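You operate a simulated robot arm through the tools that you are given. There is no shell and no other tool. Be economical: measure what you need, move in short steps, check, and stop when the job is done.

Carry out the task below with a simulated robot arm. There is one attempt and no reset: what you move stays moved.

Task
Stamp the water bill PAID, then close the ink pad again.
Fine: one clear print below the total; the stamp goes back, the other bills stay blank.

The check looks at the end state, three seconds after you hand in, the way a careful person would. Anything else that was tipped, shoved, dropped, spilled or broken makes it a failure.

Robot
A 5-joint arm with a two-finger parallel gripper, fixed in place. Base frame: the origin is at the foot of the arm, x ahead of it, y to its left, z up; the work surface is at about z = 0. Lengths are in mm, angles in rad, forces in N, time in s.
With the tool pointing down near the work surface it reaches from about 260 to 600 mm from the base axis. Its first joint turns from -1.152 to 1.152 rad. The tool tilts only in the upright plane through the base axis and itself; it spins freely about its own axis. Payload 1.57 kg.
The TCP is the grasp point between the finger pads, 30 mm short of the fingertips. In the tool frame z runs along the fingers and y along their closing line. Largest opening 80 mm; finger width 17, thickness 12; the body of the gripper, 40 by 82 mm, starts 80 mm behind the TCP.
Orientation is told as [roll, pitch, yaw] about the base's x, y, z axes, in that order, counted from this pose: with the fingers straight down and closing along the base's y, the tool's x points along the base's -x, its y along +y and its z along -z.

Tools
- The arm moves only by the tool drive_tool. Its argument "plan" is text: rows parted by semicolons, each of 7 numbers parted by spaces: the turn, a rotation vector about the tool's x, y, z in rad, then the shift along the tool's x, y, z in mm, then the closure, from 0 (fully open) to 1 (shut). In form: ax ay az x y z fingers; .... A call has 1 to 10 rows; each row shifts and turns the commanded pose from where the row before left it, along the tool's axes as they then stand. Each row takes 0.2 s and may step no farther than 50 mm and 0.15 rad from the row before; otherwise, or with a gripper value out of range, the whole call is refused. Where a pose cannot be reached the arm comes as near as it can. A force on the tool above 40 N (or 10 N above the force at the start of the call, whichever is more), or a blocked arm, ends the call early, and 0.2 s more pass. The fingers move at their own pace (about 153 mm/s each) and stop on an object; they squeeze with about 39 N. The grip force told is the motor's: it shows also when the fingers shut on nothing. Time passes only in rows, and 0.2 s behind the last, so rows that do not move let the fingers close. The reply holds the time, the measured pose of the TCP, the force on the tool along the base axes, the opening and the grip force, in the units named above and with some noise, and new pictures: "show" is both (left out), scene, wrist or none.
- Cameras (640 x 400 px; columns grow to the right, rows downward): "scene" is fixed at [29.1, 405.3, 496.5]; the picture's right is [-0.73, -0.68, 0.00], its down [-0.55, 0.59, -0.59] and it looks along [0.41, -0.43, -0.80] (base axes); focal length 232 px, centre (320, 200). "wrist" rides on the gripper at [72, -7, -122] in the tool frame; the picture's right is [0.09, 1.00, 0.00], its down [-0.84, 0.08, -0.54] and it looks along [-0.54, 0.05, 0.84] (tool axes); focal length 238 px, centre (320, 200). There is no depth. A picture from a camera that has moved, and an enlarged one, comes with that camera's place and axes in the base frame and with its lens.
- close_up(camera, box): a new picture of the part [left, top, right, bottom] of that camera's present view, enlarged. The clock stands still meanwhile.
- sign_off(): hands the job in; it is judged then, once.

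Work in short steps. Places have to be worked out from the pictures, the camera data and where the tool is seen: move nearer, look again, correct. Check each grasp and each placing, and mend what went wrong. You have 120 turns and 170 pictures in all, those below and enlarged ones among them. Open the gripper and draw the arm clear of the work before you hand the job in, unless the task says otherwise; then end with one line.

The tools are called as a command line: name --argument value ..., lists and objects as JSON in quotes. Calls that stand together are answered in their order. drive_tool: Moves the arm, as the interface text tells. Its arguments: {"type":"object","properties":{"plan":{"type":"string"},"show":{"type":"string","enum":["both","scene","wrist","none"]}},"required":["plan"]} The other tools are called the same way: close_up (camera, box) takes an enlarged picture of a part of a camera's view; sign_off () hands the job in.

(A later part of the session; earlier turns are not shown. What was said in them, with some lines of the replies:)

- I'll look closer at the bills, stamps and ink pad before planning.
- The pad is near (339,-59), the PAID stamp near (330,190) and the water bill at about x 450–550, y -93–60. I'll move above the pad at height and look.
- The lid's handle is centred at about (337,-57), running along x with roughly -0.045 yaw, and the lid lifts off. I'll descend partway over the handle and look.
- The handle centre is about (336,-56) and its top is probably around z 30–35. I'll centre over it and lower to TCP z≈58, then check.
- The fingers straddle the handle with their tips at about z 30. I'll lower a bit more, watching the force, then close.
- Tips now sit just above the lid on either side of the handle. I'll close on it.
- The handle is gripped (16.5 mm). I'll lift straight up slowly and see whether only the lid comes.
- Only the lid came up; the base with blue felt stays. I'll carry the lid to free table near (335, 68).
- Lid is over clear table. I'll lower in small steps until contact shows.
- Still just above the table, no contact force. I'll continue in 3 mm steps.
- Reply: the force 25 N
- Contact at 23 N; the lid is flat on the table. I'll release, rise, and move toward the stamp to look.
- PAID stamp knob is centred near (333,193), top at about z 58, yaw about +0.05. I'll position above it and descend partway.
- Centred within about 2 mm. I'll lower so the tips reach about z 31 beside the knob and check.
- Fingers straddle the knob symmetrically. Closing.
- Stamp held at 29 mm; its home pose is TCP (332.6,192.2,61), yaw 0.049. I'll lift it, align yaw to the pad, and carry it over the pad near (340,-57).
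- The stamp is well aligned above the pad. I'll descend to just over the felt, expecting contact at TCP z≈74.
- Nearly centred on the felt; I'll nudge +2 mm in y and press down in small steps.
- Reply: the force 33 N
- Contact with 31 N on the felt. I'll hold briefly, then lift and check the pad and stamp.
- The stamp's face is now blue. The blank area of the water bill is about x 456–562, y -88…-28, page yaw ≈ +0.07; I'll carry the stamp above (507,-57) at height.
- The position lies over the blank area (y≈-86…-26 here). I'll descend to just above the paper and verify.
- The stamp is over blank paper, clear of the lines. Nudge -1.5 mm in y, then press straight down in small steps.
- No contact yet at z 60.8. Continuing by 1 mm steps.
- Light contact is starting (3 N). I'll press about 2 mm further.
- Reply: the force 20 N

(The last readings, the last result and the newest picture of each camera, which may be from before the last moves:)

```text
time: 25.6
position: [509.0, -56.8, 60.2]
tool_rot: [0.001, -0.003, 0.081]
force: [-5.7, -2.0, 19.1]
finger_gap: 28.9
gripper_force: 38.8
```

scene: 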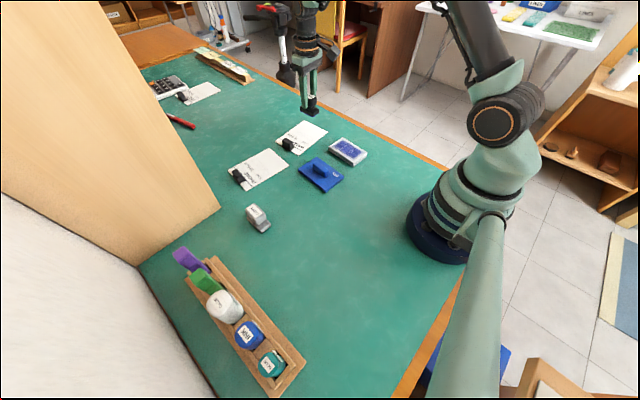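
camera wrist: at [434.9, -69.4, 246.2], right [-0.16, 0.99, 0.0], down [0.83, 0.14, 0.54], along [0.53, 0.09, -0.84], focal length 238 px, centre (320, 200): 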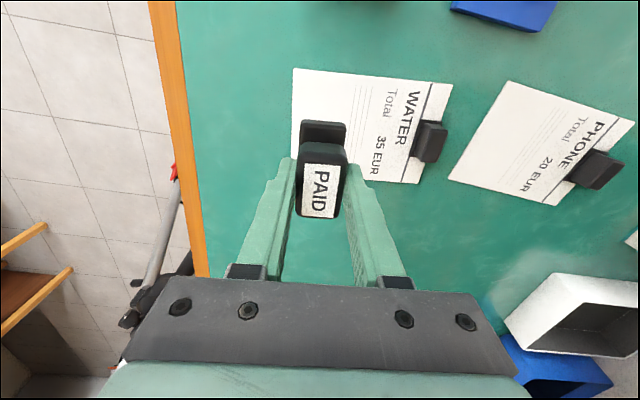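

19 N; a touch more to be sure of a clear print, then lift straight up.

drive_tool --plan "0 0 0 0 0 0.8 1;0 0 0 0 0 0 1" --show "none"

drive_tool --plan "0 0 0 0 0 -4 1;0 0 0 0 0 -15 1;0 0 0 0 0 -25 1;0 0 0 0 0 -25 1;0 0 0 0 0 0 1"

close_up --camera "scene" --box '[260, 90, 360, 170]'

```text
time: 26.2
position: [508.8, -56.7, 58.7]
tool_rot: [-0.003, -0.006, 0.08]
force: [-3.4, -1.5, 30.0]
finger_gap: 28.9
gripper_force: 38.7
```

```text
time: 27.4
position: [508.8, -55.8, 125.2]
tool_rot: [0.0, 0.001, 0.08]
force: [0.8, 0.4, -0.8]
finger_gap: 28.7
gripper_force: 39.3
camera wrist: at [435.6, -69.7, 247.8], right [-0.17, 0.99, 0.0], down [0.83, 0.14, 0.54], along [0.53, 0.09, -0.84], focal length 238 px, centre (320, 200)
```

scene: 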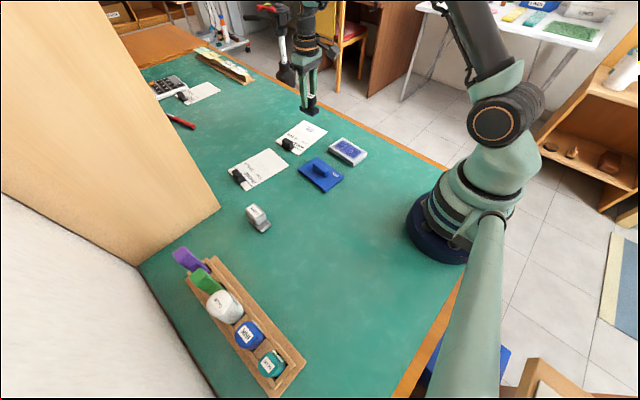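
wrist: 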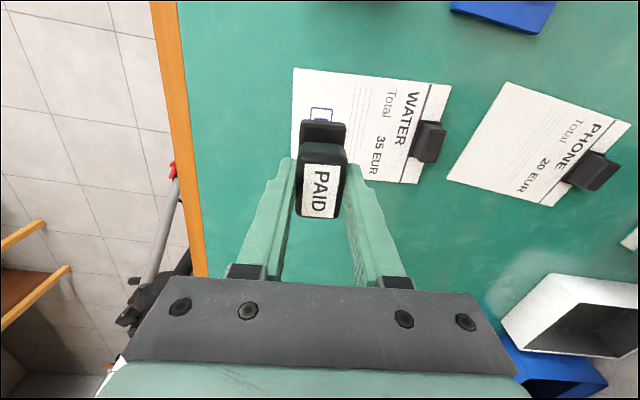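

```text
5.00 times, centred on (310, 130) of scene
camera zoom: at [29.1, 405.3, 496.5], right [-0.73, -0.68, 0.0], down [-0.55, 0.59, -0.59], along [0.41, -0.43, -0.8], focal length 1159 px, centre (370, 550)
```

zoom: 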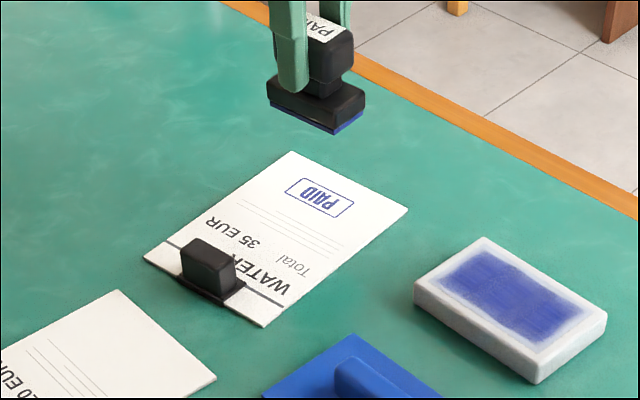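

One clear PAID print in the blank area. Now I'll carry the stamp back to its home above (332.6,192.2).

drive_tool --plan "0 0 0.031 0 0 -10 1;0 0 0 23.4 36.6 0 1;0 0 0 23.4 36.6 0 1;0 0 0 23.4 36.6 0 1;0 0 0 23.4 36.6 0 1;0 0 0 23.4 36.6 0 1;0 0 0 23.4 36.6 0 1;0 0 0 23.4 36.6 0 1;0 0 0 0 0 0 1" --show "wrist"

```text
time: 29.4
position: [328.7, 192.1, 138.0]
tool_rot: [0.001, 0.0, 0.049]
force: [0.6, -0.7, -0.9]
finger_gap: 29.2
gripper_force: 38.9
camera wrist: at [257.1, 181.6, 260.7], right [-0.14, 0.99, 0.0], down [0.83, 0.12, 0.54], along [0.54, 0.08, -0.84], focal length 238 px, centre (320, 200)
```

wrist: 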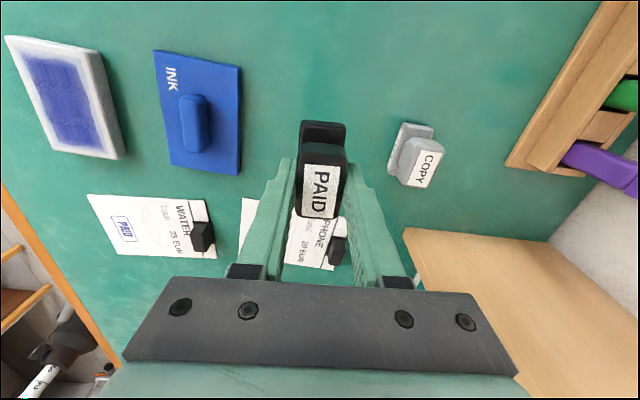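

Camera readout is about 3 mm short in x compared with the grasp moment; I'll correct and descend to near the table.

drive_tool --plan "0 0 0 -3 0.5 25 1;0 0 0 0 0 25 1;0 0 0 0 0 20 1;0 0 0 0 0 0 1" --show "wrist"

close_up --camera "scene" --box '[250, 150, 330, 220]'

```text
time: 30.4
position: [332.5, 191.5, 67.5]
tool_rot: [0.0, -0.002, 0.047]
force: [-0.1, -0.5, -0.6]
finger_gap: 29.0
gripper_force: 39.0
camera wrist: at [259.9, 180.8, 189.2], right [-0.14, 0.99, 0.0], down [0.83, 0.12, 0.54], along [0.54, 0.08, -0.84], focal length 238 px, centre (320, 200)
```

wrist: 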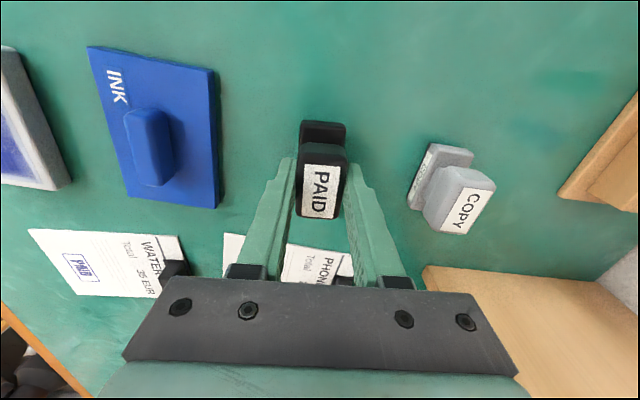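

```text
5.71 times, centred on (290, 185) of scene
camera zoom: at [29.1, 405.3, 496.5], right [-0.73, -0.68, 0.0], down [-0.55, 0.59, -0.59], along [0.41, -0.43, -0.8], focal length 1324 px, centre (491, 286)
```

zoom: 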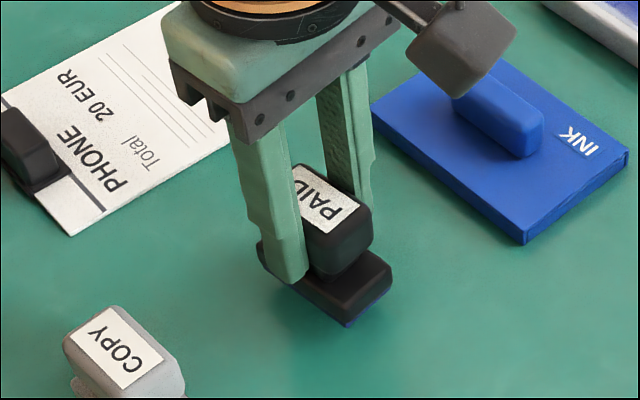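

Right above its old spot. I'll lower gently to contact, adding 1 mm in y.

drive_tool --plan "0 0 0 0 1 4 1;0 0 0 0 0 2 1;0 0 0 0 0 1 1;0 0 0 0 0 0 1" --show "none"

```text
time: 31.4
position: [334.5, 192.4, 59.1]
tool_rot: [0.001, 0.001, 0.046]
force: [0.5, 1.3, -0.7]
finger_gap: 28.8
gripper_force: 39.1
```

drive_tool --plan "0 0 0 0 0 1 1;0 0 0 0 0 1 1;0 0 0 0 0 0 1" --show "none"

```text
time: 32.2
position: [335.2, 193.5, 57.3]
tool_rot: [0.0, -0.002, 0.049]
force: [0.6, 0.2, 0.0]
finger_gap: 29.0
gripper_force: 39.3
```

Still no contact force; the stamp likely slid up slightly in the grip while pressing. Continue in 1 mm steps.

drive_tool --plan "0 0 0 0 0 1 1;0 0 0 0 0 0.7 1;0 0 0 0 0 0 1" --show "none"

close_up --camera "scene" --box '[250, 150, 330, 220]'

```text
time: 33.0
position: [335.3, 193.3, 56.1]
tool_rot: [0.0, 0.0, 0.05]
force: [-4.4, -2.2, 14.2]
finger_gap: 29.1
gripper_force: 39.0
```

```text
5.71 times, centred on (290, 185) of scene
camera zoom: at [29.0, 405.2, 496.5], right [-0.73, -0.68, 0.0], down [-0.55, 0.59, -0.59], along [0.41, -0.43, -0.8], focal length 1324 px, centre (491, 286)
```

zoom: 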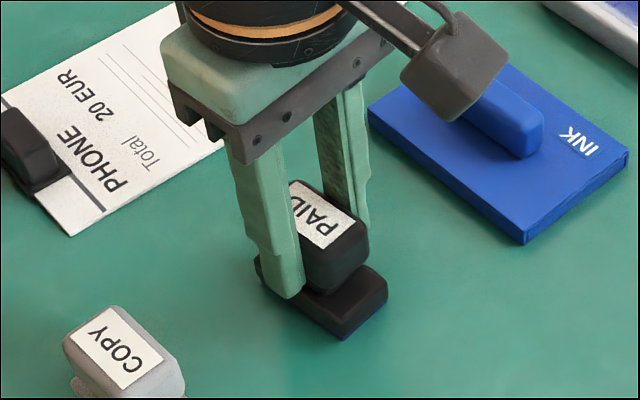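

The stamp is down (14 N) within ~2 mm of its original place. I'll release and rise, opening moderately so nothing is touched.

drive_tool --plan "0 0 0 0 0 -0.8 1;0 0 0 0 0 0 0.4;0 0 0 0 0 0 0.3;0 0 0 0 0 -20 0.3;0 0 0 0 0 -40 0.3;0 0 0 0 0 -40 0.3;0 0 0 0 0 0 0.3"

close_up --camera "scene" --box '[250, 130, 390, 230]'

```text
time: 34.6
position: [331.9, 191.5, 154.8]
tool_rot: [0.0, 0.001, 0.05]
force: [-0.4, 0.5, 0.1]
finger_gap: 56.2
gripper_force: 0.0
camera wrist: at [260.1, 180.9, 277.8], right [-0.14, 0.99, 0.0], down [0.83, 0.12, 0.54], along [0.54, 0.08, -0.84], focal length 238 px, centre (320, 200)
```

scene: 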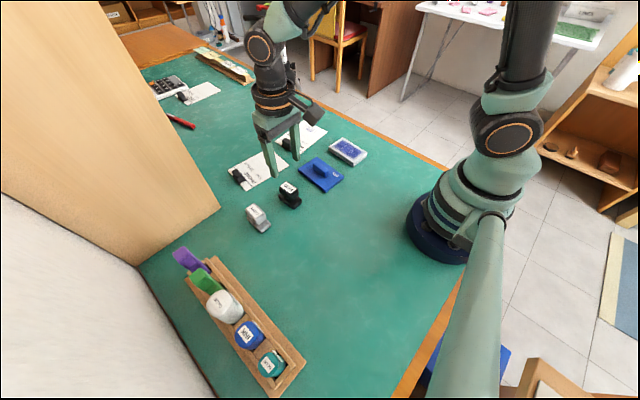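
wrist: 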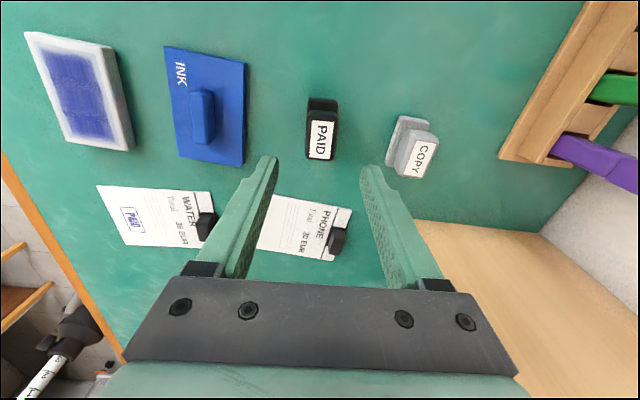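

```text
4.00 times, centred on (320, 180) of scene
camera zoom: at [29.1, 405.3, 496.5], right [-0.73, -0.68, 0.0], down [-0.55, 0.59, -0.59], along [0.41, -0.43, -0.8], focal length 927 px, centre (320, 280)
```

zoom: 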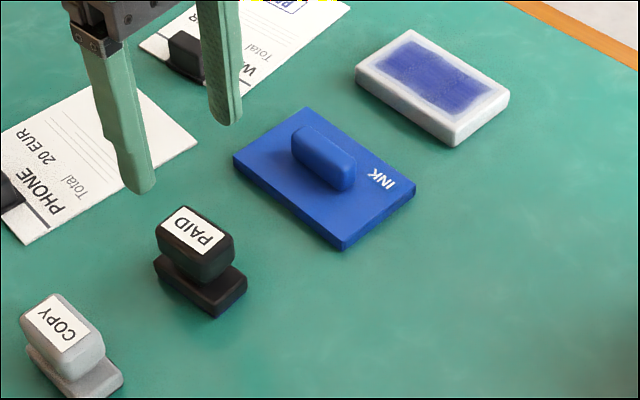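

Stamp stands upright at home. Next the lid: I'll move over its handle at (336,70.7) with yaw -0.046, partway down.

drive_tool --plan "0 0 0.096 0 0 0 0.3;0 0 0 -3.2 -40.3 0 0.3;0 0 0 -3.2 -40.3 0 0.3;0 0 0 -3.2 -40.3 0 0.3;0 0 0 0 0 40 0.3;0 0 0 0 0 35 0.3;0 0 0 0 0 0 0.3" --show "wrist"

```text
time: 36.2
position: [339.3, 72.4, 83.4]
tool_rot: [0.0, 0.0, -0.047]
force: [0.3, 0.2, 0.7]
finger_gap: 56.1
gripper_force: 0.1
camera wrist: at [265.7, 69.0, 205.2], right [-0.05, 1.0, 0.0], down [0.84, 0.04, 0.54], along [0.54, 0.02, -0.84], focal length 238 px, centre (320, 200)
```

wrist: 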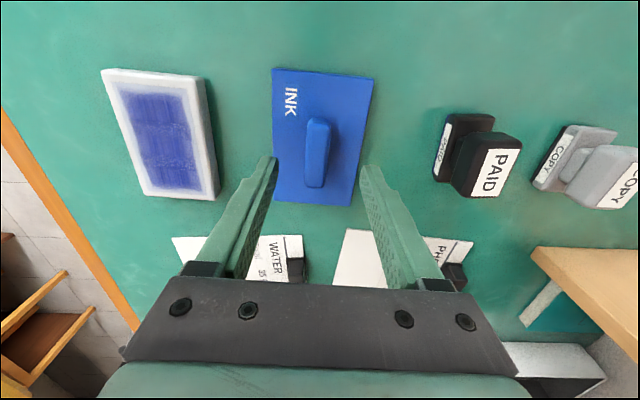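

Aligned with the handle. I'll descend to the same grip height (TCP z≈43) and close.

drive_tool --plan "0 0 0 2.5 -1.5 18 0.3;0 0 0 0 0 14 0.3;0 0 0 0 0 7.5 0.3;0 0 0 0 0 0 0.3;0 0 0 0 0 0 0.6;0 0 0 0 0 0 1;0 0 0 0 0 0 1;0 0 0 0 0 0 1" --show "wrist"

```text
time: 38.0
position: [337.9, 71.6, 42.0]
tool_rot: [0.003, -0.006, -0.045]
force: [3.8, 10.0, 27.0]
finger_gap: 17.0
gripper_force: 31.8
camera wrist: at [263.2, 67.6, 163.9], right [-0.05, 1.0, 0.0], down [0.84, 0.04, 0.55], along [0.55, 0.03, -0.84], focal length 238 px, centre (320, 200)
```

wrist: 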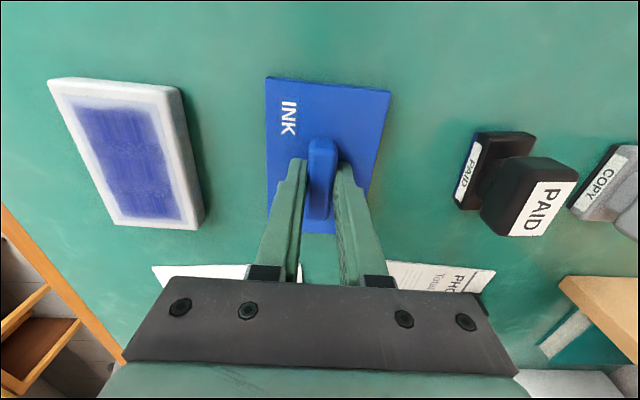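

Lid gripped again. Before lifting, I'll measure lid vs. base corners in this same view to get the displacement.

close_up --camera "wrist" --box '[30, 50, 230, 250]'

close_up --camera "wrist" --box '[230, 50, 430, 250]'

close_up --camera "scene" --box '[280, 120, 380, 200]'

```text
2.00 times, centred on (130, 150) of wrist
camera zoom: at [263.2, 67.6, 163.9], right [-0.05, 1.0, 0.0], down [0.84, 0.04, 0.55], along [0.55, 0.03, -0.84], focal length 477 px, centre (700, 300)
```

zoom: 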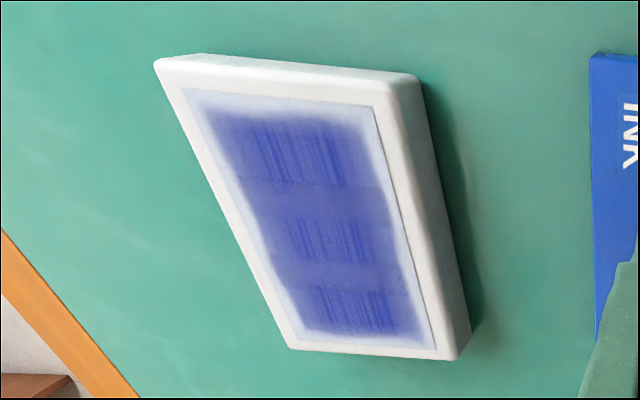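

```text
2.00 times, centred on (330, 150) of wrist
camera zoom: at [263.2, 67.6, 163.9], right [-0.05, 1.0, 0.0], down [0.84, 0.04, 0.55], along [0.55, 0.03, -0.84], focal length 477 px, centre (300, 300)
```

zoom: 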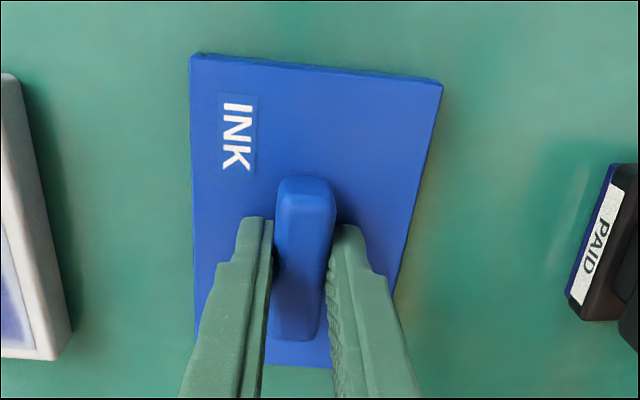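

```text
5.00 times, centred on (330, 160) of scene
camera zoom: at [29.0, 405.3, 496.5], right [-0.73, -0.68, 0.0], down [-0.55, 0.59, -0.59], along [0.41, -0.43, -0.8], focal length 1159 px, centre (270, 400)
```

zoom: 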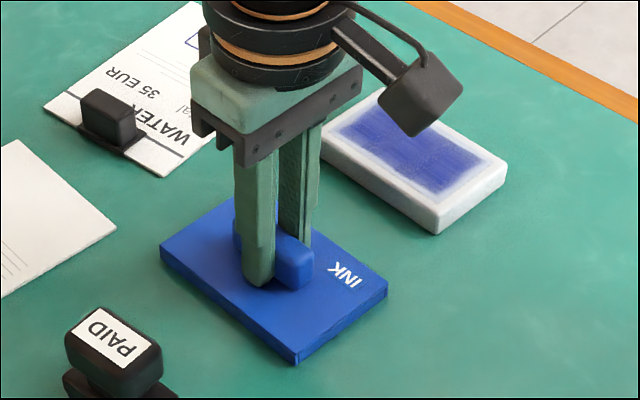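

Base centre is about (343,-56), lid now at (339.6,71.6), so the displacement is about (+3,-127.3). I'll lift, carry over, and lower to just above the base.

drive_tool --plan "0 0 0 0 0 -15 1;0 0 0 0 0 -30 1;0 0 0 -2.97 -42.4 0 1;0 0 0 -2.97 -42.4 0 1;0 0 0 -2.97 -42.4 0 1;0 0 0 0 0 15 1;0 0 0 0 0 0 1" --show "wrist"

close_up --camera "scene" --box '[300, 100, 400, 180]'

```text
time: 39.6
position: [338.7, -58.1, 70.8]
tool_rot: [-0.001, 0.0, -0.046]
force: [-0.6, 0.8, -0.8]
finger_gap: 17.2
gripper_force: 31.6
camera wrist: at [265.2, -61.8, 194.0], right [-0.05, 1.0, 0.0], down [0.84, 0.04, 0.54], along [0.54, 0.02, -0.84], focal length 238 px, centre (320, 200)
```

wrist: 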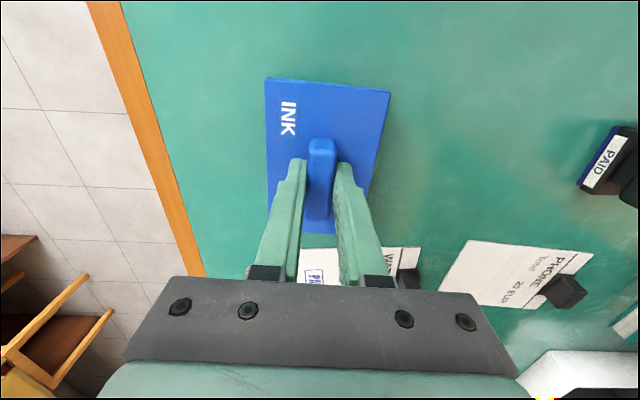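

```text
5.00 times, centred on (350, 140) of scene
camera zoom: at [29.1, 405.3, 496.5], right [-0.73, -0.68, 0.0], down [-0.55, 0.59, -0.59], along [0.41, -0.43, -0.8], focal length 1159 px, centre (170, 500)
```

zoom: 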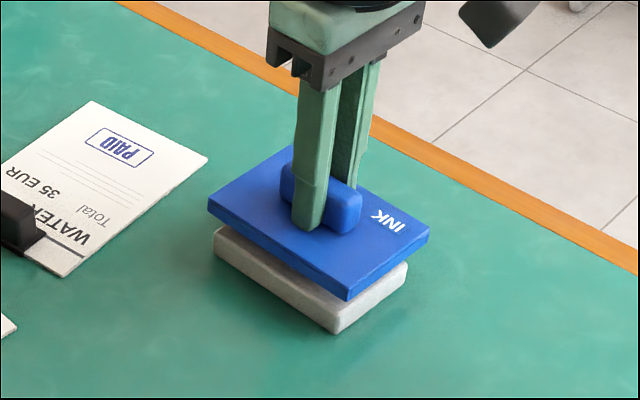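

Lid is over the base and looks aligned. I'll lower to near contact and compare against the original closed view.

drive_tool --plan "0 0 0 0 0 8 1;0 0 0 0 0 4 1;0 0 0 0 0 0 1" --show "none"

close_up --camera "scene" --box '[310, 110, 390, 170]'

```text
time: 40.4
position: [339.4, -57.4, 60.2]
tool_rot: [0.0, -0.001, -0.048]
force: [-2.3, -1.0, 12.7]
finger_gap: 16.9
gripper_force: 32.5
```

```text
6.67 times, centred on (350, 140) of scene
camera zoom: at [29.0, 405.3, 496.5], right [-0.73, -0.68, 0.0], down [-0.55, 0.59, -0.59], along [0.41, -0.43, -0.8], focal length 1545 px, centre (120, 600)
```

zoom: 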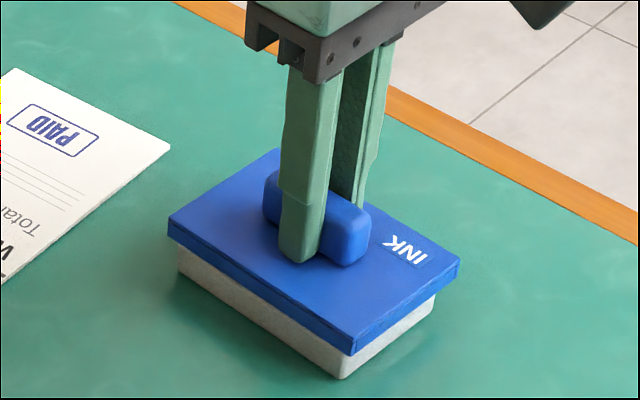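

Contact came too early (12.7 N at z 60) – the cap's rim is sitting on the base edge, about 3 mm off toward -y. I'll rise 4 mm, shift +3 mm in y, and try again.

drive_tool --plan "0 0 0 0 0 -5 1;0 0 0 0 3 0 1;0 0 0 0 0 3 1;0 0 0 0 0 0 1" --show "wrist"

close_up --camera "scene" --box '[310, 110, 390, 170]'

```text
time: 41.4
position: [338.1, -54.8, 61.3]
tool_rot: [0.001, -0.001, -0.048]
force: [-0.4, 0.3, -0.6]
finger_gap: 16.9
gripper_force: 32.1
camera wrist: at [265.5, -59.2, 183.8], right [-0.05, 1.0, 0.0], down [0.84, 0.04, 0.54], along [0.54, 0.02, -0.84], focal length 238 px, centre (320, 200)
```

wrist: 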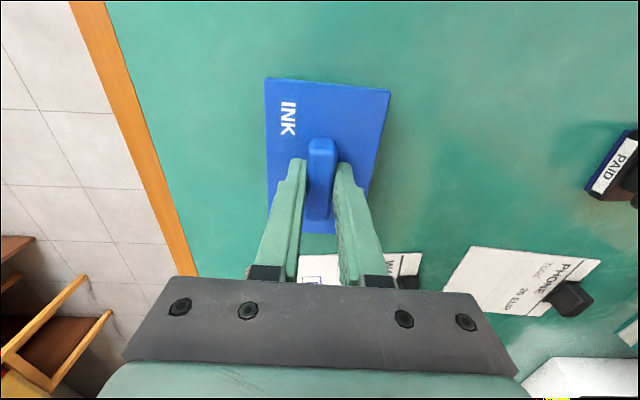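

```text
6.67 times, centred on (350, 140) of scene
camera zoom: at [29.1, 405.3, 496.5], right [-0.73, -0.68, 0.0], down [-0.55, 0.59, -0.59], along [0.41, -0.43, -0.8], focal length 1545 px, centre (120, 600)
```

zoom: 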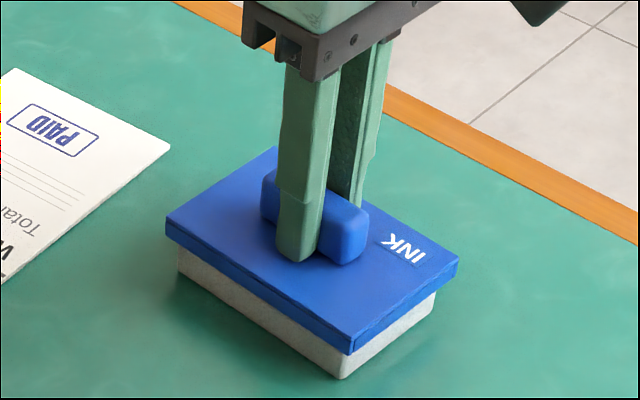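

Closer alignment. I'll shift another 0.8 mm and lower in small steps to see whether it drops past the earlier contact height.

drive_tool --plan "0 0 0 0 0.8 0 1;0 0 0 0 0 2 1;0 0 0 0 0 1.5 1;0 0 0 0 0 0 1" --show "none"

close_up --camera "scene" --box '[310, 110, 390, 170]'

```text
time: 42.4
position: [339.0, -52.6, 57.6]
tool_rot: [0.001, -0.001, -0.048]
force: [-0.3, 0.0, 0.2]
finger_gap: 16.9
gripper_force: 32.0
```

```text
6.67 times, centred on (350, 140) of scene
camera zoom: at [29.1, 405.3, 496.5], right [-0.73, -0.68, 0.0], down [-0.55, 0.59, -0.59], along [0.41, -0.43, -0.8], focal length 1545 px, centre (120, 600)
```

zoom: 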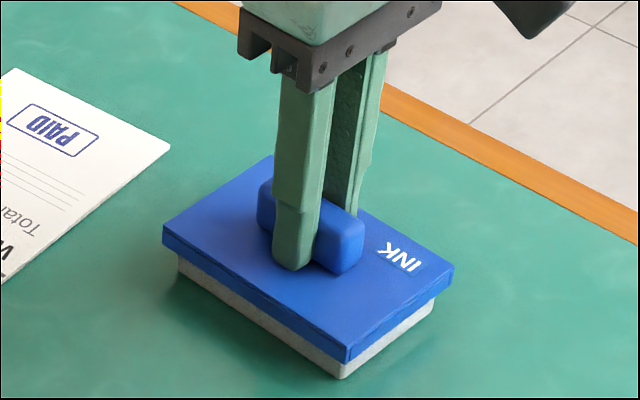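

It went past the earlier contact height with no force; the cap is sliding over the base. Continue down.

drive_tool --plan "0 0 0 0 0 1.5 1;0 0 0 0 0 1.5 1;0 0 0 0 0 0 1" --show "none"

close_up --camera "scene" --box '[310, 110, 390, 170]'

```text
time: 43.2
position: [338.3, -54.6, 52.7]
tool_rot: [0.0, -0.001, -0.047]
force: [-0.3, 0.5, -0.6]
finger_gap: 16.8
gripper_force: 32.3
```

```text
6.67 times, centred on (350, 140) of scene
camera zoom: at [29.1, 405.3, 496.5], right [-0.73, -0.68, 0.0], down [-0.55, 0.59, -0.59], along [0.41, -0.43, -0.8], focal length 1545 px, centre (120, 600)
```

zoom: 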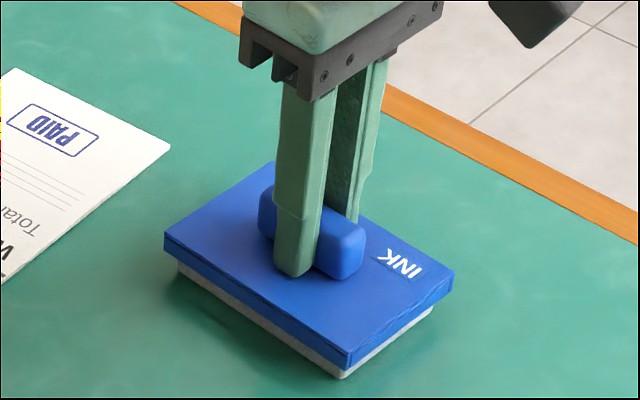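

Going on smoothly; the lid is nearly at its original height. A few more millimetres until contact.

drive_tool --plan "0 0 0 0 0 1 1;0 0 0 0 0 1 1;0 0 0 0 0 0.7 1;0 0 0 0 0 0 1" --show "none"

close_up --camera "scene" --box '[310, 110, 390, 170]'

```text
time: 44.2
position: [337.9, -54.5, 51.0]
tool_rot: [0.001, -0.001, -0.05]
force: [0.2, 0.0, -0.8]
finger_gap: 16.9
gripper_force: 32.2
```

```text
6.67 times, centred on (350, 140) of scene
camera zoom: at [29.1, 405.3, 496.5], right [-0.73, -0.68, 0.0], down [-0.55, 0.59, -0.59], along [0.41, -0.43, -0.8], focal length 1545 px, centre (120, 600)
```

zoom: 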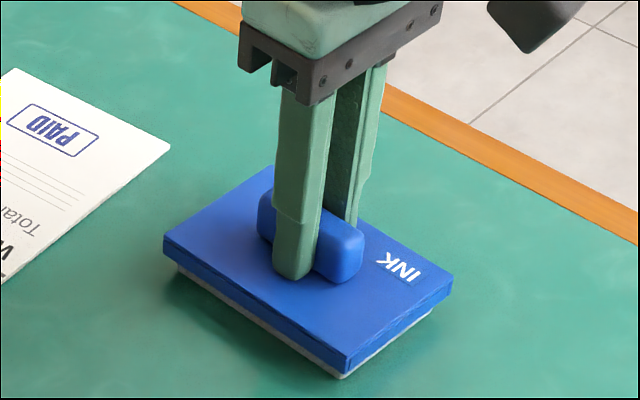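

drive_tool --plan "0 0 0 0 0 1 1;0 0 0 0 0 0.7 1;0 0 0 0 0 0 1" --show "none"

close_up --camera "scene" --box '[310, 110, 390, 170]'

```text
time: 45.0
position: [339.5, -53.1, 51.7]
tool_rot: [-0.002, -0.002, -0.048]
force: [-7.3, -0.5, 24.4]
finger_gap: 16.8
gripper_force: 31.4
```

```text
6.67 times, centred on (350, 140) of scene
camera zoom: at [29.0, 405.3, 496.5], right [-0.73, -0.68, 0.0], down [-0.55, 0.59, -0.59], along [0.41, -0.43, -0.8], focal length 1545 px, centre (120, 600)
```

zoom: 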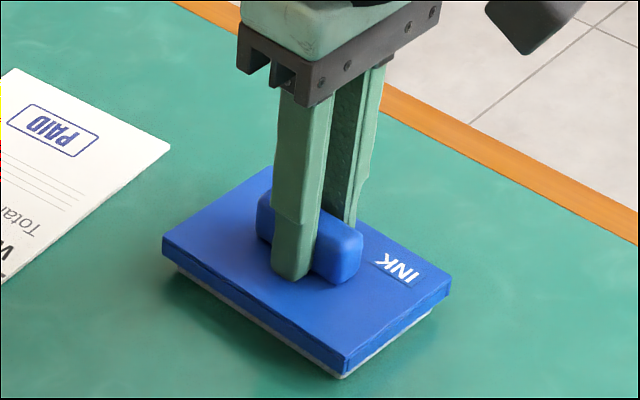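

Firm seating contact (24 N), matching the original closed look. Release, rise and retreat.

drive_tool --plan "0 0 0 0 0 -1 1;0 0 0 0 0 0 0.4;0 0 0 0 0 0 0.3;0 0 0 0 0 -15 0.3;0 0 0 0 0 -40 0.3;0 0 0 0 0 -45 0;0 0 0 0 0 -45 0;0 0 0 0 40 -20 0;0 0 0 0 40 0 0;0 0 0 0 0 0 0"

close_up --camera "scene" --box '[310, 110, 390, 170]'

close_up --camera "scene" --box '[150, 60, 390, 240]'

```text
time: 47.2
position: [342.8, 22.4, 215.7]
tool_rot: [0.001, -0.001, -0.046]
force: [-0.1, -0.6, 0.4]
finger_gap: 80.2
gripper_force: 0.1
camera wrist: at [268.8, 18.6, 338.5], right [-0.05, 1.0, 0.0], down [0.84, 0.04, 0.54], along [0.54, 0.02, -0.84], focal length 238 px, centre (320, 200)
```

scene: 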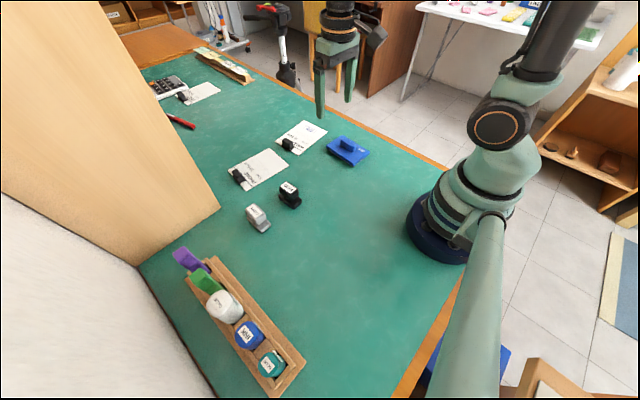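
wrist: 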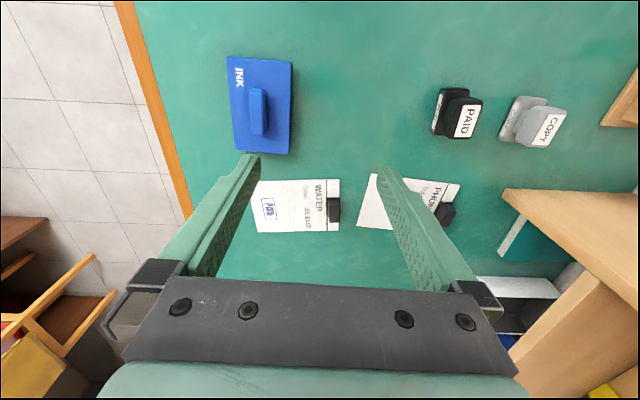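

```text
6.67 times, centred on (350, 140) of scene
camera zoom: at [29.1, 405.3, 496.5], right [-0.73, -0.68, 0.0], down [-0.55, 0.59, -0.59], along [0.41, -0.43, -0.8], focal length 1545 px, centre (120, 600)
```

zoom: 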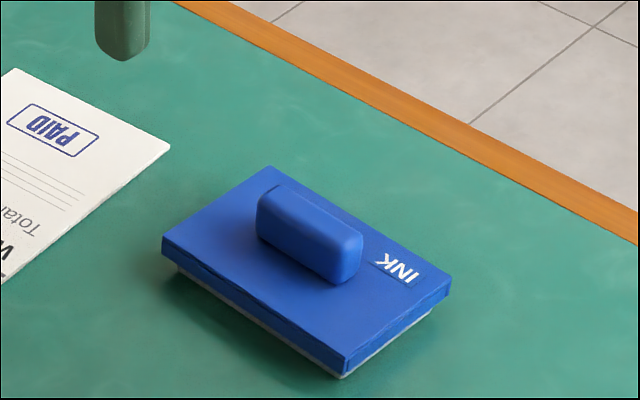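

```text
2.22 times, centred on (270, 150) of scene
camera zoom: at [29.1, 405.3, 496.5], right [-0.73, -0.68, 0.0], down [-0.55, 0.59, -0.59], along [0.41, -0.43, -0.8], focal length 515 px, centre (431, 311)
```

zoom: 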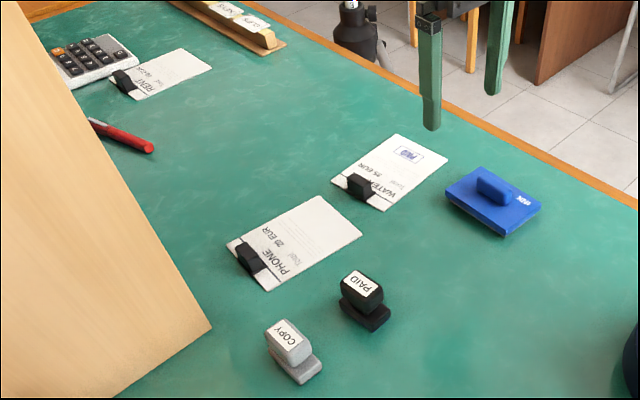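

The pad is closed and level, the bill has one clear print, the stamp is back at its spot, and the other bills are blank with the arm clear. Handing in.

sign_off

```text
The job is handed in.
```

The water bill has one clear PAID print below its total. The stamp is back on its spot to within a few millimetres, the ink pad is closed again, and the other bills are blank.
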